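You operate a simulated robot arm through the tools that you are given. There is no shell and no other tool. Be economical: measure what you need, move in short steps, check, and stop when the job is done.

Carry out the task below with a simulated two-armed robot. There is one attempt and no reset: what you move stays moved.

JOB
Put one of the setting cards from the shelf of the long table on top of the red air bottle. Fetch the nut driver and stand it on top of the green precoat cartridge. Fetch the red stopper from the top of the long table and stand it on top of the orange precoat cartridge. Put the blue parts box from the shelf of the long table on the steel flange. Put two of the log cards from the top of the long table on the upper bay shelf. Take the green shaft cap and put it on the flat white case on the top of the long table. Take the grey solenoid coil from the top of the long table and put it on the top of the valve stand. Put the belt card on the top of the spares rack away on the high shelf of the filter bench. Push the bottom bench drawer shut. Shut the middle bench drawer. Fetch the oil bottle labelled "ship" from the top of the long table and stand it on the rubber mat. Put the 24 V relay from the top of the long table on the lower shelf of the spares rack and the 48 V relay on the steel ledge. Open the gasket drawer. The order is free. Set down upright: nut driver, stopper, solenoid coil, oil bottle, relay.

Only the result counts: the job must be done as asked and must still hold three seconds after the hand-in. Knocking over, shifting, dropping, spilling or breaking anything else fails it. A push-on lid holds only when it is set on centred and level and pressed home; a screw cap is set on level and turned clockwise until tight.

ROBOT AND FRAMES
Two 7-joint arms with two-finger parallel grippers on one trunk, on a base that drives. Base frame: it is fixed to the floor where the robot stands at the start and does not move with it; the origin is under the middle of the robot, x ahead of it, y to its left, z up. Lengths are in m, angles in degrees, forces in N, time in s.
The left shoulder is at the start at [0.025, 0.101, 1.331], the right one opposite. Places, roughly: belt card [2.25, 3.5, 1]; bottom bench drawer [2, 1.6, 0.3]; flat white case [0.75, 2, 0.75]; gasket drawer [2.4, 3.4, 0.8]; green precoat cartridge [0.25, -2.25, 1]; green shaft cap (3x3x5 cm) [0.8, 1.8, 0.9]; high shelf of the filter bench (13x42 cm) [-0.88, -2.56, 1.4]; log card [0.5, 0.25, 1]; lower shelf of the spares rack [2.5, 3.2, 0.3]; middle bench drawer [2, 1.6, 0.6]; nut driver (4x4x17 cm) [0.5, -0.2, 1.8]; oil bottle [1, 2, 1]; orange precoat cartridge [0.5, -1, 1]; parts box [0.75, -0.5, 0.25]; red air bottle [0.25, 2.75, 1]; relay [0.5, 1.5, 1]; rubber mat [2.2, 1.3, 0.9]; setting card [0.5, 0, 0.5]; solenoid coil [0.75, 2, 1]; steel flange (12x12x2 cm) [0.8, 1, 0.9]; steel ledge (166x15 cm) [-1.5, 2.62, 0.8]; stopper [0.5, -0.5, 1]; top of the valve stand (29x13 cm) [-1.02, 1.54, 0.8]; upper bay shelf (97x15 cm) [-1.54, -1.74, 0.88]. Payload 2.4 kg a hand.
Tool frame (each hand has its own): the origin (TCP) lies between the finger pads and is the grasp point; the fingertips stand 0.024 m ahead of it; z points along the fingers, y is the line along which they close. The gripper opens to 0.068 m. The fingers are 0.017 m wide and 0.01 m thick; the gripper's body (0.04 by 0.07 m) begins 0.041 m behind the TCP.
Orientation is told as [roll, pitch, yaw] about the base's x, y, z axes, in that order, counted from this pose: with the fingers straight down and closing along the base's y, the tool's x points along the base's -x, its y along +y and its z along -z.

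CONTROLS
- The arms move only by the tool jog_arm. It takes "left_deltas", "right_deltas" or both (then of equal length, played together; a hand with none holds still); each is a list of rows, each a list of 2 entries, a list of its own where there are three numbers: the shift along the tool's x, y, z in units of 400 mm (1.0 is 400 mm), then the turn, a rotation vector about the tool's x, y, z in units of 60 degrees (1.0 is 60 degrees). In form: [[[x, y, z], [rx, ry, rz]], ...]. A call has 1 to 20 rows; each row is the pose to reach, as a shift and turn from the pose commanded when the call began, along the tool's axes at that moment. "left_gripper" and "right_gripper" are, for a hand that has rows, the gripper command, from -1 (fully open) to 1 (shut), values between in proportion, set as the call begins (left out, the last holds). A call with a number of a shift or a turn outside -1 to 1 is refused whole. A row lasts 0.2 s, in which the tool goes at most 0.05 m and 8.6 degrees; a call with a longer step from one row to the next is refused whole, and so is a gripper value outside its range. Where a pose cannot be reached the arm comes as near as it can. A force on the tool above 40 N (or 10 N above the force at the start of the call, whichever is more), or a blocked arm, ends the call early, and 0.2 s more pass. The fingers move at their own pace (about 0.072 m/s each) and stop on an object; they squeeze with about 35 N. The grip force told is the motor's: it shows also when the fingers shut on nothing. Time passes only in rows, and 0.2 s behind the last, so rows that repeat a pose let the fingers close. It gives the time, the measured TCP pose, the force on the tool (base axes), the opening and the grip force at its end, in the units of the frame above (readings bear some noise), with the torque about the TCP (base axes, N m) and any sound that the robot's microphone picked up.
- Cameras (640 x 400 px; columns grow to the right, rows downward): "scene" is now at [0.1039, -0.0387, 1.5044]; the picture's right is [-0.40, -0.92, 0.00], its down [-0.38, 0.17, -0.91] and it looks along [0.83, -0.37, -0.41] (base axes); focal length 214 px, centre (320, 200). "left" rides on the left gripper at [0.084, -0.011, -0.075] in its tool frame; the picture's right is [0.13, 0.99, 0.00], its down [-0.60, 0.08, -0.79] and it looks along [-0.79, 0.10, 0.61] (tool axes); focal length 251 px, centre (320, 200). "right" rides on the right gripper at [0.084, 0.011, -0.075] in its tool frame; the picture's right is [-0.13, 0.99, 0.00], its down [-0.60, -0.08, -0.79] and it looks along [-0.79, -0.10, 0.61] (tool axes); focal length 251 px, centre (320, 200). There is no depth. A picture from a camera that has moved, and an enlarged one, comes with that camera's place and axes in the base frame and with its lens.
- get_image(camera): a new picture of that camera. No time passes.
- move_column(by): slides the trunk up (or, below 0, down) by that many m; the arms and the scene camera ride with it, the base frame stays. It gives what a move gives, with no picture.
- roll_base(legs): drives the robot by 1 to 6 legs, each [ahead, left, turn to the left] in m, m and degrees, along the robot's own axes; the way and the turn of a leg run together, so that a leg with both is an arc; at most 1.5 m and 180 degrees a leg. The arms and the cameras ride along, it lands a little off, and it stops where it bumps. It gives what a move gives.
- turn_head(pan, tilt): turns the head with the scene camera to pan (to the left, within 86 degrees either way) and tilt (down, from -29 to 69), counted from straight ahead of the robot. It gives what a move gives.
- zoom(camera, box): a new picture of the part [left, top, right, bottom] of that camera's present view, enlarged. No time passes.
- finish_job(): hands the job in; it is judged then, once.

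Go step by step. Nothing tells you exact positions but the pictures and the camera data: compare them with the known pose of the tool, close in by small moves and look again before you grip or let go. The budget is 598 turns and 370 pictures, counting those below and the enlarged ones. Unless the task says otherwise, let go and move clear before handing in, and close with one line.

The tools are called after "Request:" as a command line: name --argument value ..., lists and objects as JSON in quotes. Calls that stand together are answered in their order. jog_arm: Moves the arms, as the interface text tells. Its arguments: {"type":"object","properties":{"left_deltas":{"type":"array","items":{"type":"array"}},"left_gripper":{"type":"number"},"right_deltas":{"type":"array","items":{"type":"array"}},"right_gripper":{"type":"number"}},"required":[]} The other tools are called the same way: move_column (by) slides the trunk up or down; roll_base (legs) drives the base; turn_head (pan, tilt) turns the head that bears the scene camera; get_image (camera) takes a picture; zoom (camera, box) takes an enlarged picture of a part of a camera's view; finish_job () hands the job in.

At the start:

```text
clock: 0.0
left_ee_pos: [0.223, 0.0405, 0.9865]
left_tool_rot: [4.9, 0.8, -0.3]
left_wrist_force: [1.3, -0.2, 0.2]
left_wrist_torque: [-0.01, 0.02, 0.03]
left_gripper_width: 0.0681
left_grasp_force: 0.1
right_ee_pos: [0.2327, -0.2273, 0.9997]
right_tool_rot: [0.0, -0.1, 0.2]
right_wrist_force: [-0.2, -0.4, -0.3]
right_wrist_torque: [0.01, 0.03, -0.03]
right_gripper_width: 0.068
right_grasp_force: 0.1
trunk travel left (down, up): [-0.544, 0.305]
robot x, y, heading: [0.0005, 0.0004, 0.1]
head pan, tilt: [-23.7, 24.2]
```

scene: 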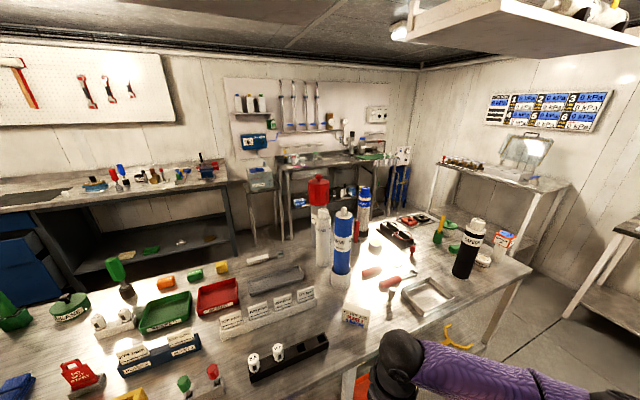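
right: 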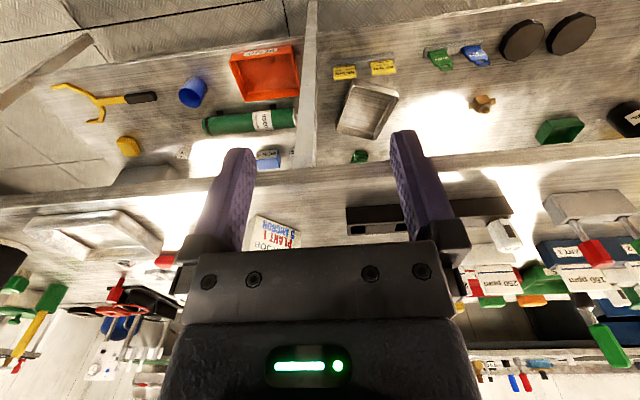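
left: 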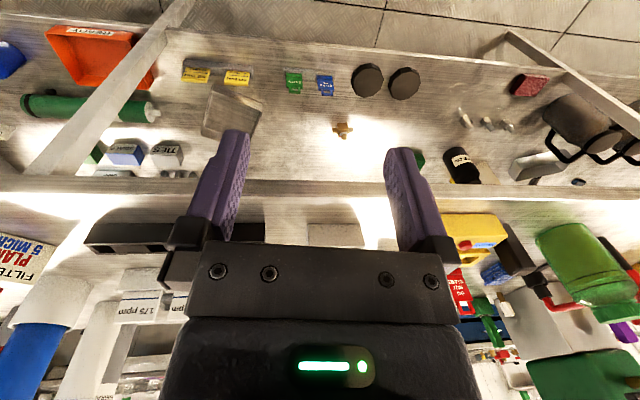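

I see a long table ahead with many small objects; I start by surveying with the head camera.

Request:
turn_head --pan 0 --tilt 35

Request:
get_image --camera "scene"

Request:
turn_head --pan 60 --tilt 25

Request:
get_image --camera "scene"

Request:
turn_head --pan -70 --tilt 25

Request:
get_image --camera "scene"

Request:
turn_head --pan 0 --tilt -20

Request:
get_image --camera "scene"

```text
clock: 0.9
left_ee_pos: [0.2221, 0.0411, 0.9842]
left_tool_rot: [5.2, 1.2, -0.2]
left_wrist_force: [-0.1, 0.0, 0.6]
left_wrist_torque: [0.02, -0.02, 0.01]
left_gripper_width: 0.0681
left_grasp_force: 0.2
right_ee_pos: [0.2333, -0.2274, 0.9997]
right_tool_rot: [0.1, 0.0, 0.1]
right_wrist_force: [-0.2, -0.6, 0.5]
right_wrist_torque: [0.01, 0.02, -0.01]
right_gripper_width: 0.0679
right_grasp_force: 0.1
trunk travel left (down, up): [-0.544, 0.305]
robot x, y, heading: [0.0014, -0.0012, 0.4]
head pan, tilt: [0.0, 35.0]
```

```text
366 pictures are left
camera scene: at [0.1075, -0.0016, 1.4874], right [0.0, -1.0, 0.0], down [-0.57, 0.0, -0.82], along [0.82, 0.0, -0.57], focal length 214 px, centre (320, 200)
```

scene: 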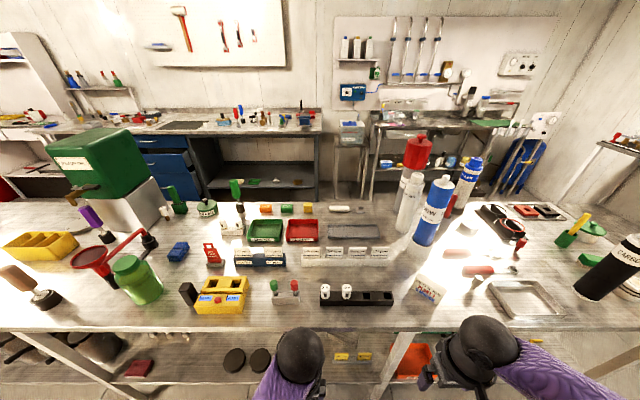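

```text
clock: 2.2
left_ee_pos: [0.2223, 0.0409, 0.9837]
left_tool_rot: [5.3, 1.1, -0.2]
left_wrist_force: [0.9, -0.6, -0.5]
left_wrist_torque: [-0.04, 0.01, -0.01]
left_gripper_width: 0.0681
left_grasp_force: 0.1
right_ee_pos: [0.2332, -0.2274, 0.9995]
right_tool_rot: [0.1, 0.0, 0.1]
right_wrist_force: [0.3, 0.4, 0.7]
right_wrist_torque: [-0.01, -0.04, -0.04]
right_gripper_width: 0.068
right_grasp_force: 0.2
trunk travel left (down, up): [-0.544, 0.305]
robot x, y, heading: [0.0011, -0.0011, 0.3]
head pan, tilt: [60.0, 25.0]
```

```text
365 pictures are left
camera scene: at [0.0656, 0.0782, 1.5031], right [0.87, -0.5, 0.0], down [-0.21, -0.37, -0.91], along [0.45, 0.78, -0.42], focal length 214 px, centre (320, 200)
```

scene: 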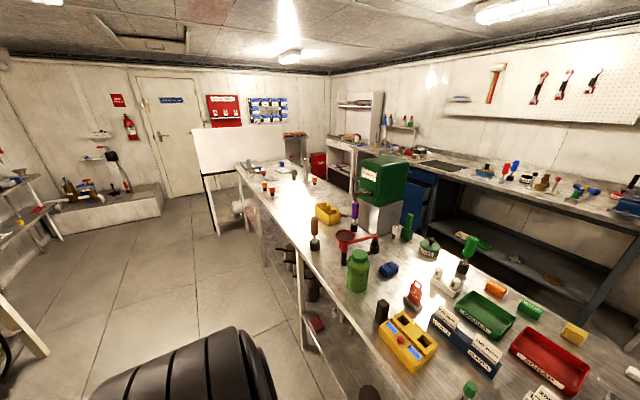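

```text
clock: 4.3
left_ee_pos: [0.2227, 0.0431, 0.985]
left_tool_rot: [5.3, 1.1, -0.2]
left_wrist_force: [-0.8, -0.1, 0.9]
left_wrist_torque: [0.0, 0.0, 0.01]
left_gripper_width: 0.068
left_grasp_force: 0.1
right_ee_pos: [0.2341, -0.2276, 1.0001]
right_tool_rot: [0.0, -0.2, 0.0]
right_wrist_force: [-0.6, 0.0, -0.2]
right_wrist_torque: [-0.04, 0.01, 0.0]
right_gripper_width: 0.068
right_grasp_force: 0.0
trunk travel left (down, up): [-0.544, 0.305]
robot x, y, heading: [0.0031, 0.0011, -0.1]
head pan, tilt: [-70.0, 25.0]
```

```text
364 pictures are left
camera scene: at [0.051, -0.0881, 1.5031], right [-0.94, -0.34, 0.0], down [-0.14, 0.4, -0.91], along [0.31, -0.85, -0.42], focal length 214 px, centre (320, 200)
```

scene: 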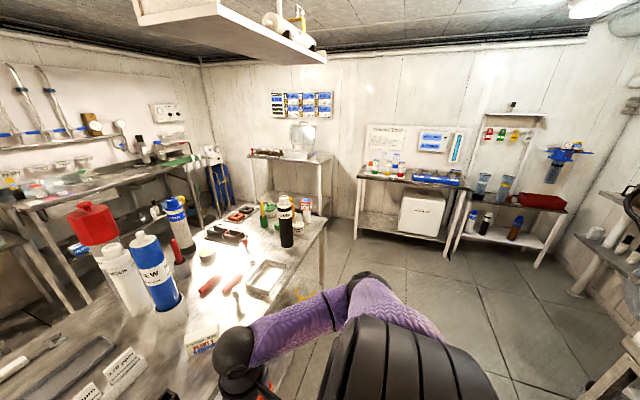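

```text
clock: 5.7
left_ee_pos: [0.2227, 0.0421, 0.9837]
left_tool_rot: [5.5, 1.2, -0.3]
left_wrist_force: [0.6, 0.9, 0.2]
left_wrist_torque: [0.03, 0.02, 0.03]
left_gripper_width: 0.068
left_grasp_force: 0.1
right_ee_pos: [0.2345, -0.2277, 1.0001]
right_tool_rot: [0.0, 0.1, 0.1]
right_wrist_force: [0.3, -0.2, 0.3]
right_wrist_torque: [0.01, -0.01, -0.01]
right_gripper_width: 0.068
right_grasp_force: 0.0
trunk travel left (down, up): [-0.544, 0.305]
robot x, y, heading: [0.0003, 0.0044, 0.0]
head pan, tilt: [0.0, -20.0]
```

```text
363 pictures are left
camera scene: at [0.0955, -0.0016, 1.5728], right [0.0, -1.0, 0.0], down [0.34, 0.0, -0.94], along [0.94, 0.0, 0.34], focal length 214 px, centre (320, 200)
```

scene: 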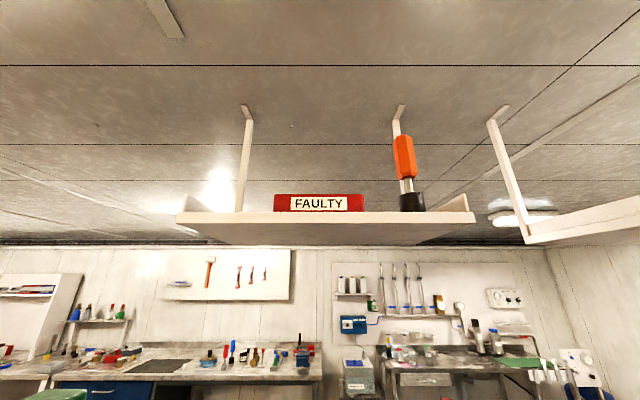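

The nut driver stands on a hanging shelf next to a FAULTY sign. I look closer at the table from here with zooms.

Request:
zoom --camera "scene" --box '[160, 120, 480, 320]'

Request:
turn_head --pan 0 --tilt 40

Request:
zoom --camera "scene" --box '[0, 80, 320, 280]'

Request:
zoom --camera "scene" --box '[320, 80, 640, 280]'

Request:
turn_head --pan 60 --tilt 25

Request:
zoom --camera "scene" --box '[180, 120, 420, 270]'

```text
2.00 times, centred on (320, 220) of scene
camera zoom: at [0.0955, -0.0016, 1.5728], right [0.0, -1.0, 0.0], down [0.34, 0.0, -0.94], along [0.94, 0.0, 0.34], focal length 429 px, centre (320, 160)
```

zoom: 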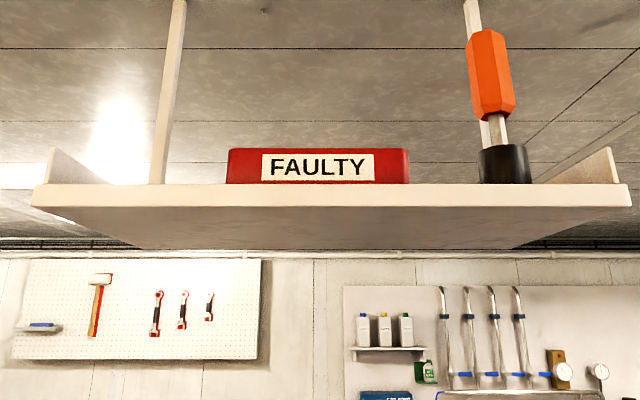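

```text
clock: 7.0
left_ee_pos: [0.2233, 0.0426, 0.9836]
left_tool_rot: [5.4, 1.0, -0.2]
left_wrist_force: [-0.2, 0.0, -0.8]
left_wrist_torque: [0.02, -0.01, -0.01]
left_gripper_width: 0.0679
left_grasp_force: 0.1
right_ee_pos: [0.2344, -0.2273, 1.0003]
right_tool_rot: [-0.1, -0.1, 0.1]
right_wrist_force: [0.3, -0.2, -0.5]
right_wrist_torque: [0.02, 0.0, -0.02]
right_gripper_width: 0.0682
right_grasp_force: 0.1
trunk travel left (down, up): [-0.544, 0.305]
robot x, y, heading: [-0.0006, 0.0015, 0.2]
head pan, tilt: [0.0, 40.0]
```

```text
2.00 times, centred on (160, 180) of scene
camera zoom: at [0.1045, -0.0016, 1.4799], right [0.0, -1.0, 0.0], down [-0.64, 0.0, -0.77], along [0.77, 0.0, -0.64], focal length 429 px, centre (640, 240)
```

zoom: 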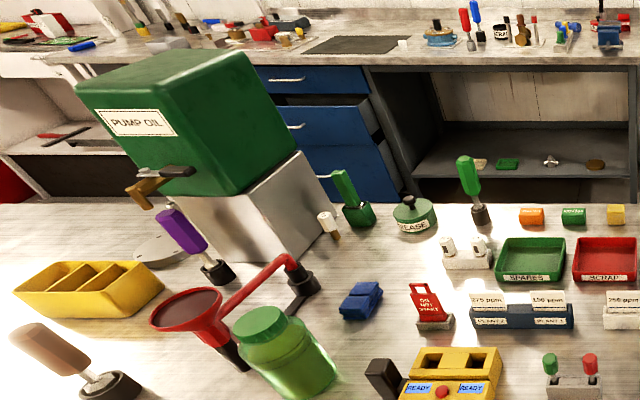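

```text
2.00 times, centred on (480, 180) of scene
camera zoom: at [0.1045, -0.0016, 1.4799], right [0.0, -1.0, 0.0], down [-0.64, 0.0, -0.77], along [0.77, 0.0, -0.64], focal length 429 px, centre (0, 240)
```

zoom: 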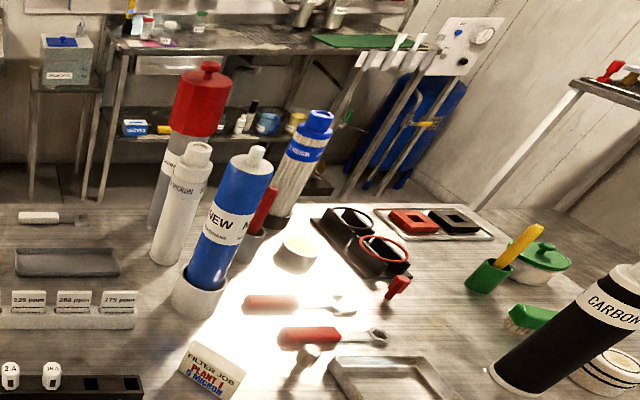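

```text
clock: 8.3
left_ee_pos: [0.2225, 0.0443, 0.984]
left_tool_rot: [5.5, 0.9, -0.2]
left_wrist_force: [0.4, -0.1, 0.2]
left_wrist_torque: [-0.03, 0.01, -0.01]
left_gripper_width: 0.068
left_grasp_force: 0.1
right_ee_pos: [0.2333, -0.2276, 1.0003]
right_tool_rot: [0.0, 0.0, 0.1]
right_wrist_force: [-0.5, 0.3, 0.3]
right_wrist_torque: [0.03, 0.01, 0.0]
right_gripper_width: 0.0681
right_grasp_force: 0.1
trunk travel left (down, up): [-0.544, 0.305]
robot x, y, heading: [-0.0015, 0.0005, -0.1]
head pan, tilt: [60.0, 25.0]
```

```text
2.67 times, centred on (300, 195) of scene
camera zoom: at [0.0656, 0.0782, 1.5031], right [0.87, -0.5, 0.0], down [-0.21, -0.37, -0.91], along [0.45, 0.78, -0.42], focal length 572 px, centre (373, 213)
```

zoom: 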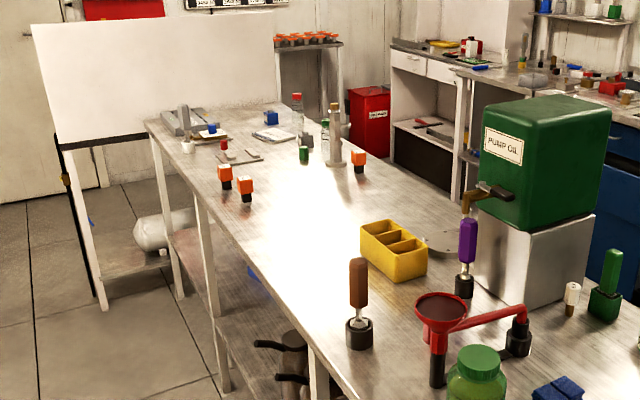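

I test the left arm's reach forward above the table.

Request:
jog_arm --left_deltas '[[[-0.12, 0, -0.05], [0, 0, 0]], [[-0.24, 0, -0.1], [0, 0, 0]], [[-0.36, 0, -0.1], [0, 0, 0]], [[-0.48, 0, -0.1], [0, 0, 0]], [[-0.6, 0, -0.1], [0, 0, 0]]]'

Request:
turn_head --pan 0 --tilt 45

Request:
get_image --camera "scene"

```text
refused: row 1 steps farther than a row can; nothing moved
```

```text
clock: 9.6
left_ee_pos: [0.2232, 0.0428, 0.9834]
left_tool_rot: [5.3, 1.0, -0.2]
left_wrist_force: [-0.3, -0.8, -0.3]
left_wrist_torque: [0.03, 0.02, 0.01]
left_gripper_width: 0.0681
left_grasp_force: 0.0
right_ee_pos: [0.2343, -0.2275, 1.0006]
right_tool_rot: [0.0, 0.0, 0.1]
right_wrist_force: [1.1, 0.3, 0.0]
right_wrist_torque: [0.0, -0.01, 0.01]
right_gripper_width: 0.0678
right_grasp_force: 0.0
trunk travel left (down, up): [-0.544, 0.305]
robot x, y, heading: [-0.0001, -0.0002, -0.3]
head pan, tilt: [0.0, 45.0]
```

```text
358 pictures are left
camera scene: at [0.1008, -0.0015, 1.4726], right [0.0, -1.0, 0.0], down [-0.71, 0.0, -0.71], along [0.71, 0.0, -0.71], focal length 214 px, centre (320, 200)
```

scene: 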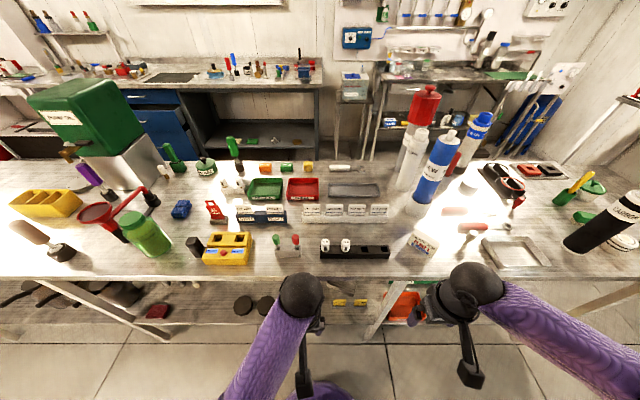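

Request:
jog_arm --left_deltas '[[[-0.1, 0, -0.05], [0, 0, 0]], [[-0.2, 0, -0.1], [0, 0, 0]], [[-0.32, 0, -0.1], [0, 0, 0]], [[-0.44, 0, -0.1], [0, 0, 0]], [[-0.56, 0, -0.1], [0, 0, 0]], [[-0.56, 0, -0.1], [0, 0, 0]]]'

Request:
get_image --camera "scene"

Request:
get_image --camera "left"

```text
clock: 10.1
left_ee_pos: [0.25, 0.1171, 0.9756]
left_tool_rot: [17.8, 4.3, 1.4]
left_wrist_force: [1.4, -0.5, -0.1]
left_wrist_torque: [0.0, 0.0, 0.01]
left_gripper_width: 0.0682
left_grasp_force: 0.1
right_ee_pos: [0.2342, -0.2288, 1.0005]
right_tool_rot: [-0.1, 0.1, 0.1]
right_wrist_force: [-0.4, 0.2, -0.8]
right_wrist_torque: [0.02, -0.01, 0.03]
right_gripper_width: 0.0683
right_grasp_force: 0.0
trunk travel left (down, up): [-0.544, 0.305]
robot x, y, heading: [-0.0008, 0.0003, 0.2]
head pan, tilt: [0.0, 45.0]
stopped in row 2 (left hand): the arm was blocked; the commanded pose is now the measured one
```

```text
357 pictures are left
camera scene: at [0.1016, -0.002, 1.4725], right [0.0, -1.0, 0.0], down [-0.71, 0.0, -0.71], along [0.71, 0.0, -0.71], focal length 214 px, centre (320, 200)
```

scene: 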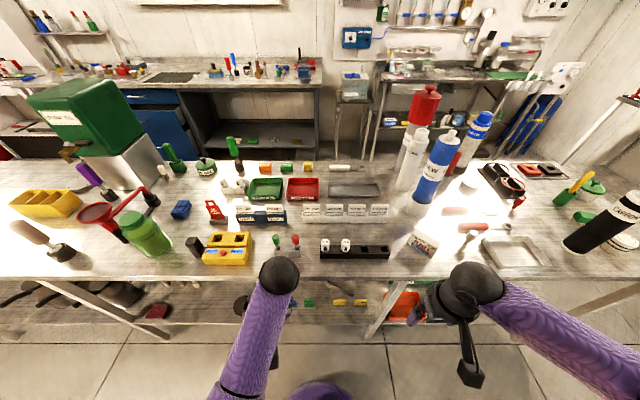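

```text
356 pictures are left
camera left: at [0.1725, 0.0821, 1.05], right [-0.13, 0.94, 0.31], down [0.67, -0.15, 0.73], along [0.74, 0.3, -0.61], focal length 251 px, centre (320, 200)
```

left: 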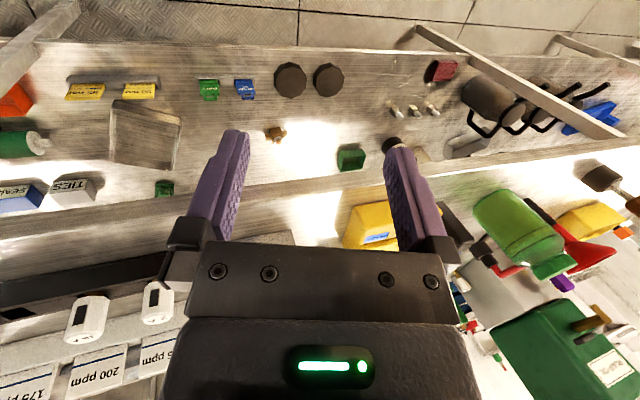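

The straight-down reach is really limited. I test with the tool pitched forward.

Request:
jog_arm --left_deltas '[[[0.02, 0, -0.05], [0.1, 0, 0]], [[0.04, 0, -0.1], [0.2, 0, 0]], [[0.06, 0, -0.15], [0.29, 0, 0]], [[0.06, 0, -0.2], [0.29, -0.13, 0]], [[0.06, 0, -0.2], [0.29, -0.26, 0]], [[0.06, 0, -0.2], [0.29, -0.39, 0]], [[0.06, 0, -0.2], [0.29, -0.52, 0]], [[0, 0, -0.2], [0.29, -0.65, 0]], [[0, 0, -0.2], [0.29, -0.65, 0]]]'

```text
clock: 10.4
left_ee_pos: [0.2527, 0.1479, 0.9865]
left_tool_rot: [19.5, 2.5, 3.2]
left_wrist_force: [0.8, 0.5, 0.1]
left_wrist_torque: [-0.01, -0.01, -0.01]
left_gripper_width: 0.0678
left_grasp_force: 0.1
right_ee_pos: [0.2338, -0.2272, 1.0004]
right_tool_rot: [-0.1, 0.0, 0.1]
right_wrist_force: [-0.1, 0.2, -0.6]
right_wrist_torque: [0.01, 0.02, 0.04]
right_gripper_width: 0.0677
right_grasp_force: 0.1
trunk travel left (down, up): [-0.544, 0.305]
robot x, y, heading: [-0.0022, -0.0022, -0.1]
head pan, tilt: [0.0, 45.0]
stopped in row 1 (left hand): the force on the tool passed its limit at 108 N (the readings are from after the stop); the commanded pose is now the measured one
```

Request:
get_image --camera "scene"

Request:
turn_head --pan 30 --tilt 69

Request:
get_image --camera "scene"

Request:
get_image --camera "right"

```text
355 pictures are left
camera scene: at [0.1009, -0.0015, 1.4725], right [0.0, -1.0, 0.0], down [-0.71, 0.0, -0.71], along [0.71, 0.0, -0.71], focal length 214 px, centre (320, 200)
```

scene: 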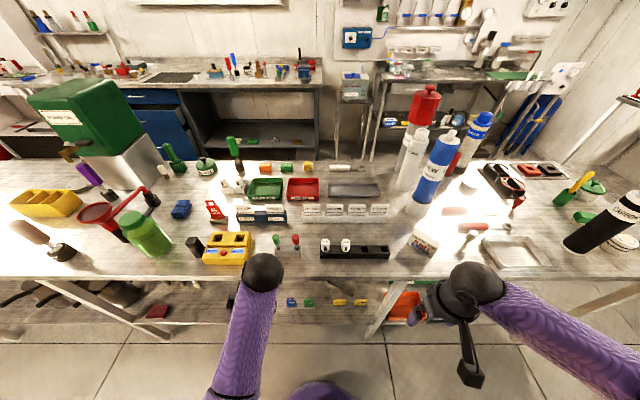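

```text
clock: 11.4
left_ee_pos: [0.253, 0.1483, 0.9868]
left_tool_rot: [19.6, 2.5, 3.1]
left_wrist_force: [1.1, 1.7, -0.7]
left_wrist_torque: [0.04, 0.01, -0.02]
left_gripper_width: 0.0678
left_grasp_force: 0.1
right_ee_pos: [0.2344, -0.2276, 0.9998]
right_tool_rot: [0.0, 0.0, 0.0]
right_wrist_force: [0.3, -0.4, -0.2]
right_wrist_torque: [0.01, 0.01, 0.0]
right_gripper_width: 0.0681
right_grasp_force: 0.0
trunk travel left (down, up): [-0.544, 0.305]
robot x, y, heading: [-0.001, -0.0022, -0.0]
head pan, tilt: [30.0, 68.8]
```

```text
354 pictures are left
camera scene: at [0.0678, 0.0264, 1.4437], right [0.5, -0.87, 0.0], down [-0.81, -0.47, -0.36], along [0.31, 0.18, -0.93], focal length 214 px, centre (320, 200)
```

scene: 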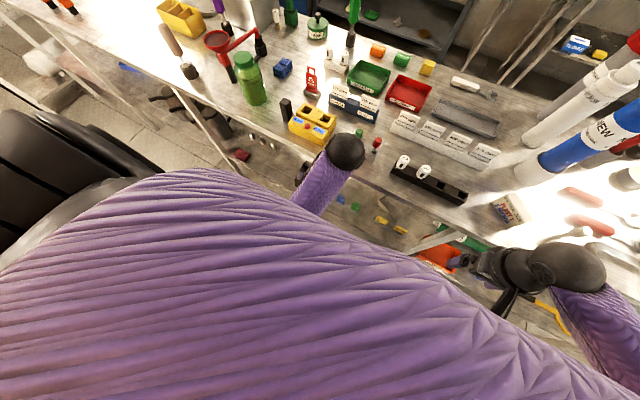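

```text
353 pictures are left
camera right: at [0.1498, -0.216, 1.0745], right [0.13, 0.99, 0.0], down [0.6, -0.08, 0.79], along [0.79, -0.1, -0.61], focal length 251 px, centre (320, 200)
```

right: 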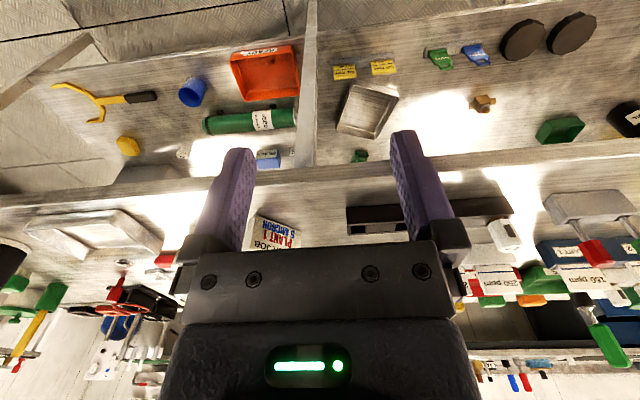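

I lower the trunk a bit and test the right arm's forward reach, tool down then pitched.

Request:
move_column --by -0.15

Request:
jog_arm --right_deltas '[[[0, 0, -0.1], [0, 0, 0]], [[0, 0, -0.2], [0, 0, 0]], [[0, 0, -0.3], [0, 0, 0]], [[0, 0, -0.4], [0, 0, 0]]]'

Request:
jog_arm --right_deltas '[[[-0.1, 0, 0], [0, 0, 0]], [[-0.2, 0, 0], [0, 0, 0]], [[-0.3, 0, 0], [0, 0, 0]], [[-0.4, 0, 0], [0, 0, 0]], [[-0.5, 0, 0], [0, 0, 0]]]'

```text
clock: 13.2
left_ee_pos: [0.2543, 0.1686, 0.8373]
left_tool_rot: [22.6, 2.0, 3.3]
left_wrist_force: [-0.4, 0.5, -0.8]
left_wrist_torque: [0.0, 0.01, 0.0]
left_gripper_width: 0.068
left_grasp_force: 0.0
right_ee_pos: [0.2344, -0.2274, 0.8499]
right_tool_rot: [-0.1, -0.2, 0.1]
right_wrist_force: [-0.1, 0.0, -0.4]
right_wrist_torque: [-0.01, -0.01, 0.03]
right_gripper_width: 0.0682
right_grasp_force: 0.2
trunk travel left (down, up): [-0.394, 0.455]
robot x, y, heading: [0.0008, 0.0003, -0.1]
head pan, tilt: [30.0, 68.8]
```

```text
clock: 14.2
left_ee_pos: [0.2519, 0.1665, 0.8369]
left_tool_rot: [22.6, 2.3, 3.3]
left_wrist_force: [0.2, -0.1, 0.5]
left_wrist_torque: [-0.02, 0.01, -0.03]
left_gripper_width: 0.0684
left_grasp_force: 0.0
right_ee_pos: [0.2341, -0.2235, 1.0111]
right_tool_rot: [-0.1, 0.0, 0.1]
right_wrist_force: [0.8, -0.1, 0.1]
right_wrist_torque: [-0.02, 0.0, -0.01]
right_gripper_width: 0.068
right_grasp_force: 0.0
trunk travel left (down, up): [-0.394, 0.455]
robot x, y, heading: [0.0008, 0.0033, -0.0]
head pan, tilt: [30.0, 68.8]
```

```text
clock: 15.3
left_ee_pos: [0.2523, 0.1666, 0.8365]
left_tool_rot: [22.6, 2.4, 3.2]
left_wrist_force: [-0.5, 0.6, -0.5]
left_wrist_torque: [0.0, -0.02, 0.02]
left_gripper_width: 0.068
left_grasp_force: 0.1
right_ee_pos: [0.4369, -0.2269, 1.0073]
right_tool_rot: [-0.2, 0.0, 0.2]
right_wrist_force: [-0.1, -1.0, -0.5]
right_wrist_torque: [0.02, -0.01, -0.03]
right_gripper_width: 0.0682
right_grasp_force: 0.0
trunk travel left (down, up): [-0.394, 0.455]
robot x, y, heading: [0.0005, -0.003, 0.1]
head pan, tilt: [30.0, 68.8]
```

Lowering the trunk gives good reach. I fix the left hand's attitude and test how far right goes.

Request:
jog_arm --left_deltas '[[[0.04, -0.03, -0.08], [0, 0, 0]], [[0.08, -0.06, -0.16], [0.1, 0, 0]], [[0.08, -0.06, -0.26], [0.2, 0, 0]], [[0.08, -0.06, -0.36], [0.3, -0.03, 0]], [[0.08, -0.06, -0.4], [0.38, -0.05, -0.05]], [[0.08, -0.06, -0.4], [0.38, -0.05, -0.05]]]' --right_deltas '[[[-0.1, 0, 0], [0, 0, 0]], [[-0.2, 0, 0], [0, 0, 0]], [[-0.3, 0, 0], [0, 0, 0]], [[-0.4, 0, 0], [0, 0, 0]], [[-0.4, 0, 0], [0, 0, 0]], [[-0.4, 0, 0], [0, 0, 0]]]'

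```text
clock: 15.7
left_ee_pos: [0.2534, 0.176, 0.8522]
left_tool_rot: [26.2, 0.5, 3.4]
left_wrist_force: [8.3, 10.7, -4.7]
left_wrist_torque: [-0.66, 0.04, -0.85]
left_gripper_width: 0.068
left_grasp_force: 0.1
right_ee_pos: [0.4575, -0.2255, 1.0074]
right_tool_rot: [-0.1, -0.1, 0.1]
right_wrist_force: [0.6, 0.4, 1.0]
right_wrist_torque: [-0.05, 0.0, -0.03]
right_gripper_width: 0.0681
right_grasp_force: 0.0
trunk travel left (down, up): [-0.394, 0.455]
robot x, y, heading: [-0.002, 0.002, -0.0]
head pan, tilt: [30.0, 68.8]
stopped in row 1 (left hand): the force on the tool passed its limit at 74 N (the readings are from after the stop); the commanded pose is now the measured one
```

Request:
get_image --camera "left"

Request:
turn_head --pan 0 --tilt 69

Request:
get_image --camera "scene"

```text
352 pictures are left
camera left: at [0.1731, 0.1277, 0.9148], right [-0.18, 0.88, 0.44], down [0.62, -0.24, 0.74], along [0.76, 0.41, -0.51], focal length 251 px, centre (320, 200)
```

left: 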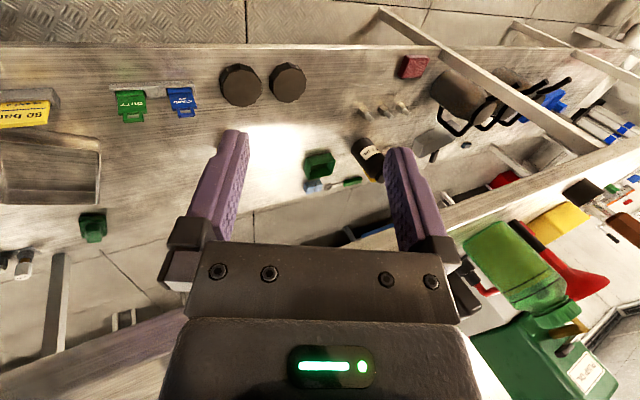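

```text
clock: 16.6
left_ee_pos: [0.2541, 0.1757, 0.853]
left_tool_rot: [26.2, 0.2, 3.5]
left_wrist_force: [15.1, 13.1, -10.2]
left_wrist_torque: [-0.43, 0.14, -0.55]
left_gripper_width: 0.0684
left_grasp_force: 0.1
right_ee_pos: [0.4567, -0.2264, 1.0069]
right_tool_rot: [-0.1, -0.1, 0.0]
right_wrist_force: [0.0, -0.1, 0.0]
right_wrist_torque: [-0.03, 0.01, -0.01]
right_gripper_width: 0.0678
right_grasp_force: 0.0
trunk travel left (down, up): [-0.394, 0.455]
robot x, y, heading: [-0.0012, -0.0007, -0.2]
head pan, tilt: [0.0, 68.8]
```

```text
351 pictures are left
camera scene: at [0.0907, -0.0015, 1.293], right [0.0, -1.0, 0.0], down [-0.93, 0.0, -0.36], along [0.36, 0.0, -0.93], focal length 214 px, centre (320, 200)
```

scene: 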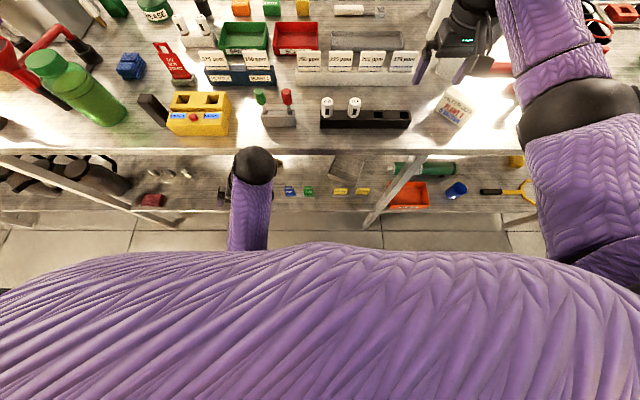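

The left arm is folded against its own forearm. I free it by moving up and forward with a forward pitch.

Request:
jog_arm --left_deltas '[[[-0.05, 0.02, -0.05], [0, -0.08, 0]], [[-0.1, 0.05, -0.1], [0, -0.16, 0]], [[-0.15, 0.08, -0.16], [0.0, -0.24, 0]], [[-0.2, 0.11, -0.22], [0.0, -0.32, 0]], [[-0.25, 0.13, -0.28], [0.0, -0.4, 0]], [[-0.3, 0.15, -0.34], [0.0, -0.48, 0]], [[-0.3, 0.15, -0.34], [0.0, -0.48, 0]]]'

```text
clock: 18.2
left_ee_pos: [0.3733, 0.1768, 0.9991]
left_tool_rot: [29.1, -25.3, -10.1]
left_wrist_force: [-0.8, 0.5, -0.4]
left_wrist_torque: [0.03, 0.02, -0.02]
left_gripper_width: 0.068
left_grasp_force: 0.0
right_ee_pos: [0.4573, -0.2272, 1.0074]
right_tool_rot: [0.0, 0.0, 0.1]
right_wrist_force: [0.0, -0.1, -0.2]
right_wrist_torque: [0.03, -0.04, 0.01]
right_gripper_width: 0.068
right_grasp_force: 0.1
trunk travel left (down, up): [-0.394, 0.455]
robot x, y, heading: [0.0013, -0.0018, 0.1]
head pan, tilt: [0.0, 68.8]
```

Request:
jog_arm --left_deltas '[[[0, 0, 0], [0.073, 0.075, -0.01]], [[0, 0, 0], [0.146, 0.15, -0.02]], [[0, 0, 0], [0.22, 0.226, -0.028]], [[0, 0, 0], [0.293, 0.302, -0.037]], [[0, 0, 0], [0.366, 0.378, -0.046]], [[0, 0, 0], [0.439, 0.453, -0.055]], [[0, 0, 0], [0.439, 0.453, -0.055]]]'

Request:
turn_head --pan 0 --tilt 55

Request:
get_image --camera "scene"

```text
clock: 19.9
left_ee_pos: [0.4075, 0.2005, 0.9828]
left_tool_rot: [-0.1, 0.2, -0.1]
left_wrist_force: [-0.3, 0.1, 0.1]
left_wrist_torque: [-0.01, -0.01, 0.0]
left_gripper_width: 0.0681
left_grasp_force: 0.1
left hand out of reach, approached as far as the arm can: row 3, 4, 5, 6, 7
right_ee_pos: [0.4563, -0.227, 1.0082]
right_tool_rot: [-0.1, -0.2, 0.0]
right_wrist_force: [0.0, 0.3, -0.3]
right_wrist_torque: [-0.01, 0.04, -0.02]
right_gripper_width: 0.0681
right_grasp_force: 0.1
trunk travel left (down, up): [-0.394, 0.455]
robot x, y, heading: [0.0025, -0.0008, 0.1]
head pan, tilt: [0.0, 68.8]
```

```text
clock: 20.6
left_ee_pos: [0.4061, 0.2013, 0.9831]
left_tool_rot: [0.0, 0.0, 0.0]
left_wrist_force: [-0.5, 0.8, -0.7]
left_wrist_torque: [-0.02, -0.01, 0.02]
left_gripper_width: 0.0682
left_grasp_force: 0.1
right_ee_pos: [0.4569, -0.2274, 1.0066]
right_tool_rot: [-0.1, -0.1, 0.1]
right_wrist_force: [-0.3, 0.4, 0.7]
right_wrist_torque: [-0.05, -0.03, -0.01]
right_gripper_width: 0.0677
right_grasp_force: 0.0
trunk travel left (down, up): [-0.394, 0.455]
robot x, y, heading: [-0.0012, -0.0011, 0.3]
head pan, tilt: [0.0, 55.0]
```

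```text
350 pictures are left
camera scene: at [0.1069, -0.0016, 1.3084], right [0.0, -1.0, 0.0], down [-0.82, 0.0, -0.57], along [0.57, 0.0, -0.82], focal length 214 px, centre (320, 200)
```

scene: 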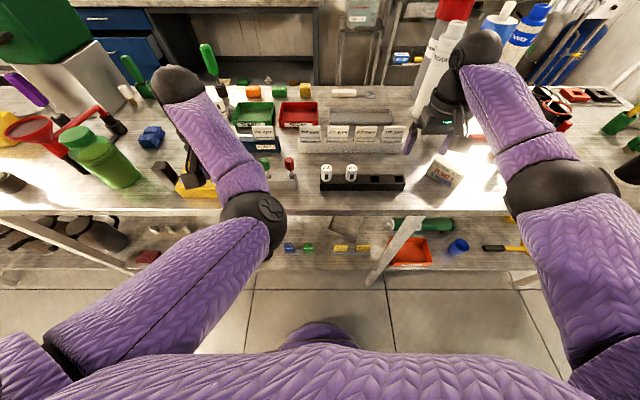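

Arms are now sensible. I raise the trunk fully and survey from above, including the hanging shelf.

Request:
jog_arm --left_deltas '[[[0.1, 0, 0], [0, 0, 0]], [[0.2, 0, 0], [0, 0, 0]], [[0.3, 0, 0], [0, 0, 0]]]' --right_deltas '[[[0.1, 0, 0], [0, 0, 0]], [[0.2, 0, 0], [0, 0, 0]], [[0.3, 0, 0], [0, 0, 0]]]'

Request:
move_column --by 0.45

Request:
turn_head --pan -25 --tilt 0

Request:
get_image --camera "scene"

Request:
turn_head --pan -35 --tilt 45

Request:
get_image --camera "scene"

Request:
turn_head --pan 10 --tilt 50

Request:
get_image --camera "scene"

```text
clock: 21.4
left_ee_pos: [0.3271, 0.2609, 0.9552]
left_tool_rot: [-0.1, 0.0, -0.1]
left_wrist_force: [0.2, 0.5, -0.3]
left_wrist_torque: [-0.01, -0.01, -0.03]
left_gripper_width: 0.068
left_grasp_force: 0.1
left hand out of reach, approached as far as the arm can: row 1, 2, 3
right_ee_pos: [0.3356, -0.226, 1.0067]
right_tool_rot: [-0.1, -0.1, -0.1]
right_wrist_force: [0.3, 0.0, -0.4]
right_wrist_torque: [-0.04, 0.0, -0.03]
right_gripper_width: 0.068
right_grasp_force: 0.0
trunk travel left (down, up): [-0.394, 0.455]
robot x, y, heading: [0.0007, -0.0002, 0.1]
head pan, tilt: [0.0, 55.0]
```

```text
refused: 0.45 is not a number from -0.4 to 0.4
```

```text
clock: 22.6
left_ee_pos: [0.3282, 0.2597, 0.9552]
left_tool_rot: [0.0, 0.2, 0.0]
left_wrist_force: [-0.2, 0.2, 0.1]
left_wrist_torque: [-0.01, 0.01, 0.01]
left_gripper_width: 0.0679
left_grasp_force: 0.1
right_ee_pos: [0.3374, -0.2254, 1.0079]
right_tool_rot: [0.0, -0.1, 0.1]
right_wrist_force: [0.9, -0.3, 0.2]
right_wrist_torque: [0.03, 0.02, -0.03]
right_gripper_width: 0.0679
right_grasp_force: 0.0
trunk travel left (down, up): [-0.394, 0.455]
robot x, y, heading: [-0.0024, 0.0003, 0.2]
head pan, tilt: [-25.0, 0.0]
```

```text
349 pictures are left
camera scene: at [0.1164, -0.0396, 1.3927], right [-0.42, -0.91, 0.0], down [0.0, 0.0, -1.0], along [0.91, -0.42, 0.0], focal length 214 px, centre (320, 200)
```

scene: 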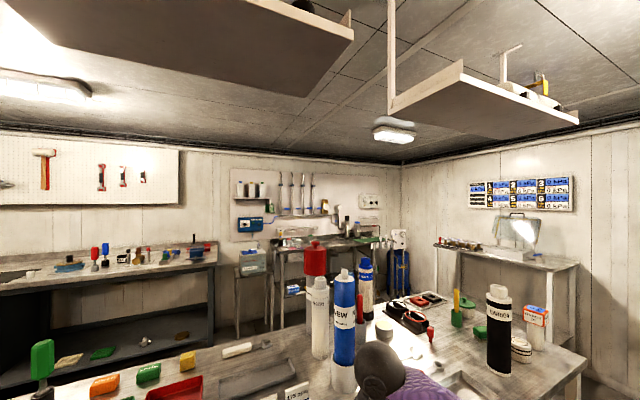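

```text
clock: 23.8
left_ee_pos: [0.3279, 0.2605, 0.9551]
left_tool_rot: [0.0, 0.1, 0.0]
left_wrist_force: [0.3, 0.0, 0.4]
left_wrist_torque: [-0.01, -0.03, 0.02]
left_gripper_width: 0.0679
left_grasp_force: 0.0
right_ee_pos: [0.3358, -0.2265, 1.0072]
right_tool_rot: [0.0, -0.2, 0.1]
right_wrist_force: [-0.4, 0.6, 0.0]
right_wrist_torque: [-0.02, -0.02, 0.0]
right_gripper_width: 0.0682
right_grasp_force: 0.2
trunk travel left (down, up): [-0.394, 0.455]
robot x, y, heading: [-0.0033, -0.0005, 0.1]
head pan, tilt: [-35.0, 45.0]
```

```text
348 pictures are left
camera scene: at [0.1015, -0.0483, 1.3219], right [-0.57, -0.82, 0.0], down [-0.58, 0.4, -0.71], along [0.58, -0.41, -0.71], focal length 214 px, centre (320, 200)
```

scene: 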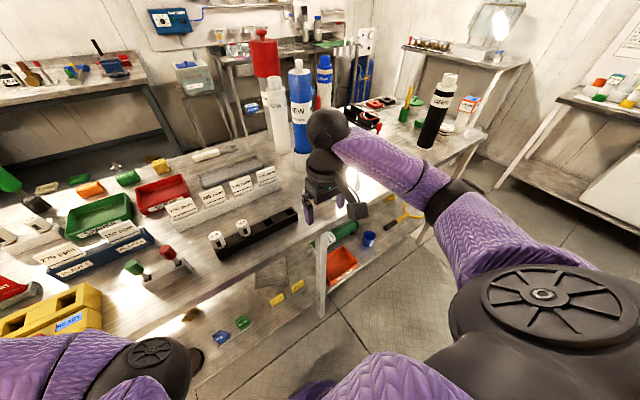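

```text
clock: 24.9
left_ee_pos: [0.3273, 0.2602, 0.9555]
left_tool_rot: [0.0, 0.1, 0.0]
left_wrist_force: [0.1, -0.2, -0.4]
left_wrist_torque: [0.04, -0.01, -0.04]
left_gripper_width: 0.0683
left_grasp_force: 0.0
right_ee_pos: [0.3373, -0.2271, 1.0075]
right_tool_rot: [0.0, -0.1, 0.1]
right_wrist_force: [1.0, 0.8, -0.1]
right_wrist_torque: [0.02, 0.04, 0.03]
right_gripper_width: 0.068
right_grasp_force: 0.1
trunk travel left (down, up): [-0.394, 0.455]
robot x, y, heading: [0.0024, 0.0012, -0.0]
head pan, tilt: [10.0, 50.0]
```

```text
347 pictures are left
camera scene: at [0.1106, 0.0117, 1.3149], right [0.17, -0.98, 0.0], down [-0.75, -0.13, -0.64], along [0.63, 0.11, -0.77], focal length 214 px, centre (320, 200)
```

scene: 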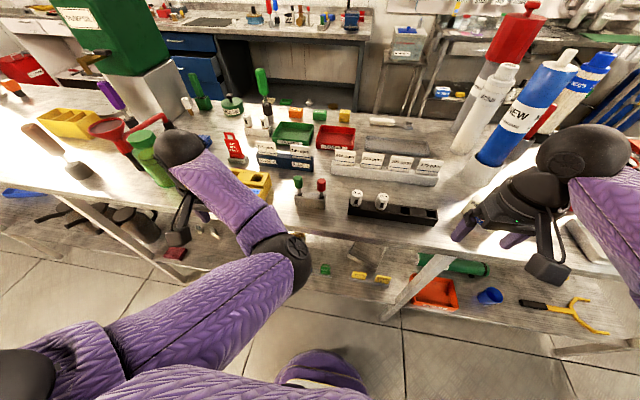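

Request:
move_column --by 0.4

Request:
turn_head --pan -45 --tilt 45

Request:
get_image --camera "scene"

Request:
turn_head --pan -15 --tilt 10

Request:
get_image --camera "scene"

```text
clock: 28.7
left_ee_pos: [0.3245, 0.2579, 1.3545]
left_tool_rot: [0.0, 0.1, 0.0]
left_wrist_force: [-0.4, 0.2, 1.1]
left_wrist_torque: [-0.01, 0.0, 0.0]
left_gripper_width: 0.068
left_grasp_force: 0.1
right_ee_pos: [0.3367, -0.2275, 1.4083]
right_tool_rot: [-0.1, -0.1, 0.1]
right_wrist_force: [-0.3, -0.5, 0.8]
right_wrist_torque: [-0.01, -0.01, -0.03]
right_gripper_width: 0.0679
right_grasp_force: 0.0
trunk travel left (down, up): [-0.794, 0.055]
robot x, y, heading: [0.0015, 0.0028, -0.2]
head pan, tilt: [10.0, 50.0]
```

```text
clock: 30.0
left_ee_pos: [0.3244, 0.2579, 1.3548]
left_tool_rot: [0.0, 0.1, 0.0]
left_wrist_force: [1.0, -0.3, 0.4]
left_wrist_torque: [0.05, -0.03, 0.0]
left_gripper_width: 0.0679
left_grasp_force: 0.1
right_ee_pos: [0.3372, -0.2262, 1.4078]
right_tool_rot: [-0.1, -0.2, 0.1]
right_wrist_force: [0.2, -0.1, -0.6]
right_wrist_torque: [-0.02, 0.0, 0.04]
right_gripper_width: 0.0682
right_grasp_force: 0.0
trunk travel left (down, up): [-0.794, 0.055]
robot x, y, heading: [0.0002, 0.0016, 0.0]
head pan, tilt: [-45.0, 45.0]
```

```text
346 pictures are left
camera scene: at [0.0705, -0.0591, 1.7227], right [-0.71, -0.71, 0.0], down [-0.5, 0.5, -0.71], along [0.5, -0.5, -0.71], focal length 214 px, centre (320, 200)
```

scene: 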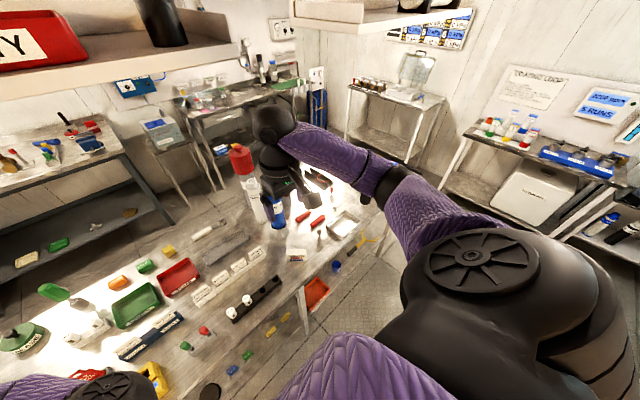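

```text
clock: 31.0
left_ee_pos: [0.3248, 0.2564, 1.3536]
left_tool_rot: [0.0, 0.1, 0.0]
left_wrist_force: [-0.5, 0.3, 0.2]
left_wrist_torque: [-0.02, 0.0, 0.01]
left_gripper_width: 0.0679
left_grasp_force: 0.0
right_ee_pos: [0.3373, -0.2269, 1.4071]
right_tool_rot: [0.0, 0.0, 0.1]
right_wrist_force: [-0.6, 0.1, -0.5]
right_wrist_torque: [-0.01, -0.01, -0.01]
right_gripper_width: 0.0682
right_grasp_force: 0.1
trunk travel left (down, up): [-0.794, 0.055]
robot x, y, heading: [-0.0001, -0.0022, 0.2]
head pan, tilt: [-15.0, 10.0]
```

```text
345 pictures are left
camera scene: at [0.1028, -0.0258, 1.7776], right [-0.26, -0.97, 0.0], down [-0.17, 0.05, -0.98], along [0.95, -0.25, -0.17], focal length 214 px, centre (320, 200)
```

scene: 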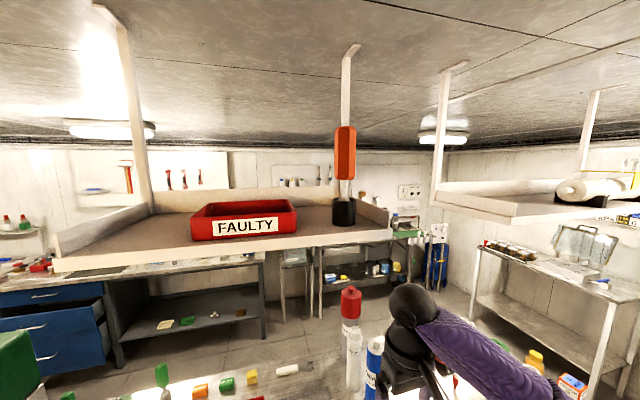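

The nut driver stands at about (0.47,-0.17), base 1.67, handle around 1.79. I back off a little and pitch the right hand horizontal.

Request:
roll_base --legs '[[-0.15, 0, 0]]'

Request:
move_column --by 0.05

Request:
jog_arm --right_deltas '[[[0, 0, -0.05], [0, -0.14, 0]], [[0, 0, -0.1], [0, -0.28, 0]], [[0, 0, -0.15], [0, -0.42, 0]], [[0, 0, -0.2], [0, -0.56, 0]], [[0, 0, -0.25], [0, -0.7, 0]], [[0, 0, -0.3], [0, -0.84, 0]], [[0, 0, -0.3], [0, -0.98, 0]]]'

```text
clock: 32.3
left_ee_pos: [0.1772, 0.2561, 1.3548]
left_tool_rot: [0.0, 0.0, -0.2]
left_wrist_force: [0.4, -0.1, 0.4]
left_wrist_torque: [-0.01, -0.01, -0.02]
left_gripper_width: 0.0678
left_grasp_force: 0.0
right_ee_pos: [0.1892, -0.2269, 1.4068]
right_tool_rot: [-0.2, -0.1, 0.1]
right_wrist_force: [0.0, 0.3, 0.5]
right_wrist_torque: [0.01, -0.04, 0.04]
right_gripper_width: 0.0682
right_grasp_force: 0.0
trunk travel left (down, up): [-0.794, 0.055]
robot x, y, heading: [-0.1481, -0.0031, 0.1]
head pan, tilt: [-15.0, 10.0]
```

```text
clock: 33.2
left_ee_pos: [0.1791, 0.2561, 1.4033]
left_tool_rot: [-0.1, 0.2, -0.2]
left_wrist_force: [0.0, 0.1, -0.2]
left_wrist_torque: [0.01, 0.01, 0.01]
left_gripper_width: 0.0682
left_grasp_force: 0.1
right_ee_pos: [0.1897, -0.2267, 1.4572]
right_tool_rot: [0.0, -0.1, 0.0]
right_wrist_force: [0.2, 0.0, 0.4]
right_wrist_torque: [0.03, 0.03, -0.02]
right_gripper_width: 0.0679
right_grasp_force: 0.1
trunk travel left (down, up): [-0.844, 0.005]
robot x, y, heading: [-0.1454, 0.0032, 0.1]
head pan, tilt: [-15.0, 10.0]
```

```text
clock: 34.9
left_ee_pos: [0.1777, 0.2558, 1.4043]
left_tool_rot: [0.0, 0.1, -0.1]
left_wrist_force: [-0.2, -0.2, 0.5]
left_wrist_torque: [0.03, 0.0, -0.01]
left_gripper_width: 0.068
left_grasp_force: 0.1
right_ee_pos: [0.1951, -0.2288, 1.5782]
right_tool_rot: [0.0, -59.1, 0.2]
right_wrist_force: [-0.8, 0.2, 0.1]
right_wrist_torque: [0.02, -0.02, -0.02]
right_gripper_width: 0.0682
right_grasp_force: 0.1
right hand out of reach, approached as far as the arm can: row 7
trunk travel left (down, up): [-0.844, 0.005]
robot x, y, heading: [-0.1449, 0.0012, 0.1]
head pan, tilt: [-15.0, 10.0]
```

Request:
jog_arm --right_deltas '[[[-0.1, 0.03, -0.03], [0, -0.09, 0]], [[-0.2, 0.06, -0.06], [0, -0.18, 0]], [[-0.3, 0.09, -0.09], [0, -0.27, 0]], [[-0.4, 0.12, -0.12], [0, -0.36, 0]], [[-0.46, 0.15, -0.14], [0, -0.45, 0]], [[-0.525, 0.15, -0.155], [0, -0.5, 0]], [[-0.525, 0.15, -0.155], [0, -0.5, 0]]]'

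Request:
get_image --camera "scene"

Request:
get_image --camera "right"

```text
clock: 36.5
left_ee_pos: [0.1779, 0.2563, 1.4032]
left_tool_rot: [0.0, 0.1, -0.2]
left_wrist_force: [0.1, 0.3, 0.2]
left_wrist_torque: [0.04, 0.01, 0.0]
left_gripper_width: 0.068
left_grasp_force: 0.0
right_ee_pos: [0.2485, -0.1671, 1.7903]
right_tool_rot: [-5.2, -89.0, 5.2]
right_wrist_force: [-0.5, 1.1, 0.4]
right_wrist_torque: [0.01, -0.02, 0.01]
right_gripper_width: 0.068
right_grasp_force: 0.2
trunk travel left (down, up): [-0.844, 0.005]
robot x, y, heading: [-0.1436, 0.0015, 0.3]
head pan, tilt: [-15.0, 10.0]
```

```text
344 pictures are left
camera scene: at [-0.0445, -0.0259, 1.8277], right [-0.26, -0.97, 0.0], down [-0.17, 0.05, -0.98], along [0.95, -0.26, -0.17], focal length 214 px, centre (320, 200)
```

scene: 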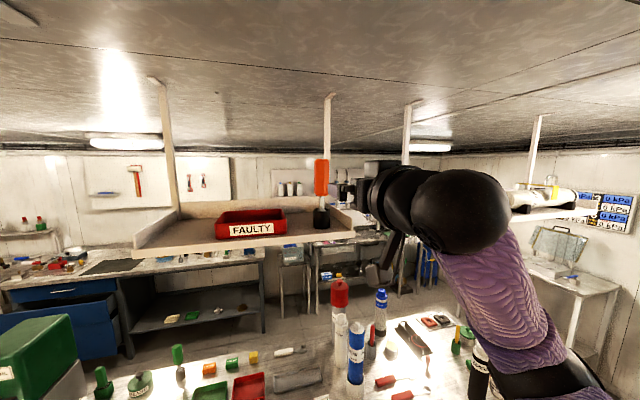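

```text
343 pictures are left
camera right: at [0.1702, -0.1554, 1.7076], right [0.0, 0.99, 0.13], down [-0.78, -0.08, 0.62], along [0.62, -0.1, 0.78], focal length 251 px, centre (320, 200)
```

right: 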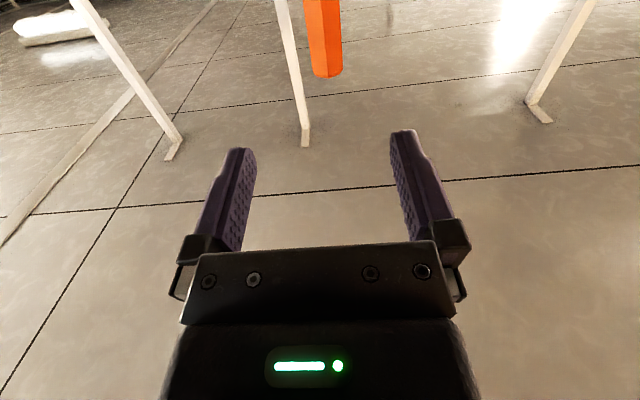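

Request:
jog_arm --right_deltas '[[[0, 0, 0.1], [0, 0, 0]], [[0, 0, 0.2], [0, 0, 0]], [[0, 0, 0.3], [0, 0, 0]], [[0, 0, 0.36], [0, 0, 0]]]'

Request:
get_image --camera "right"

Request:
zoom --camera "scene" --box '[240, 120, 480, 270]'

```text
clock: 37.5
left_ee_pos: [0.1789, 0.2572, 1.4045]
left_tool_rot: [0.0, 0.1, -0.1]
left_wrist_force: [1.3, 0.3, 0.8]
left_wrist_torque: [-0.01, 0.0, -0.02]
left_gripper_width: 0.0676
left_grasp_force: 0.0
right_ee_pos: [0.3931, -0.1678, 1.7879]
right_tool_rot: [-5.4, -88.9, 5.5]
right_wrist_force: [-0.6, 0.9, 0.0]
right_wrist_torque: [0.0, 0.0, -0.01]
right_gripper_width: 0.0682
right_grasp_force: 0.0
trunk travel left (down, up): [-0.844, 0.005]
robot x, y, heading: [-0.1476, -0.0009, -0.3]
head pan, tilt: [-15.0, 10.0]
```

```text
342 pictures are left
camera right: at [0.3158, -0.1563, 1.7049], right [0.0, 0.99, 0.13], down [-0.78, -0.08, 0.62], along [0.62, -0.1, 0.77], focal length 251 px, centre (320, 200)
```

right: 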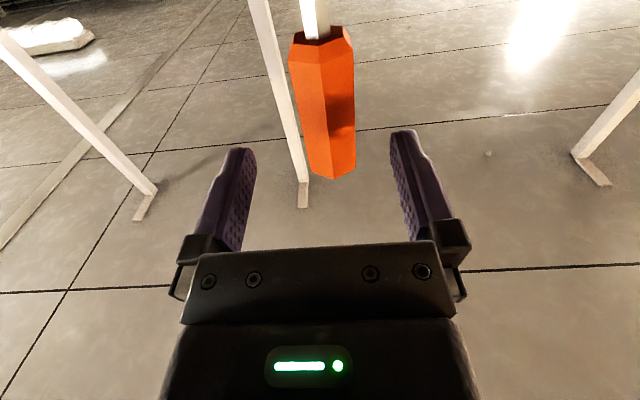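

```text
2.67 times, centred on (360, 195) of scene
camera zoom: at [-0.0438, -0.0257, 1.8277], right [-0.26, -0.97, 0.0], down [-0.17, 0.05, -0.98], along [0.95, -0.26, -0.17], focal length 572 px, centre (213, 213)
```

zoom: 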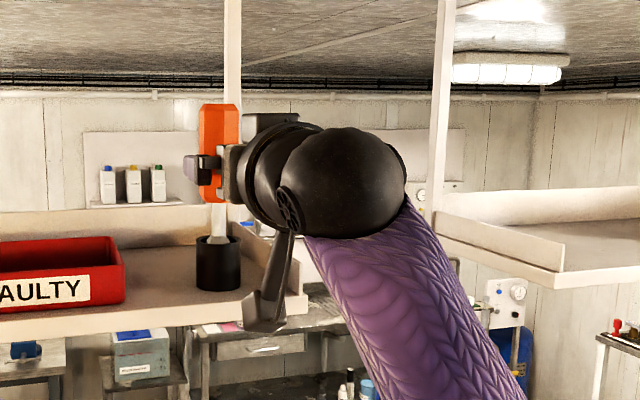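

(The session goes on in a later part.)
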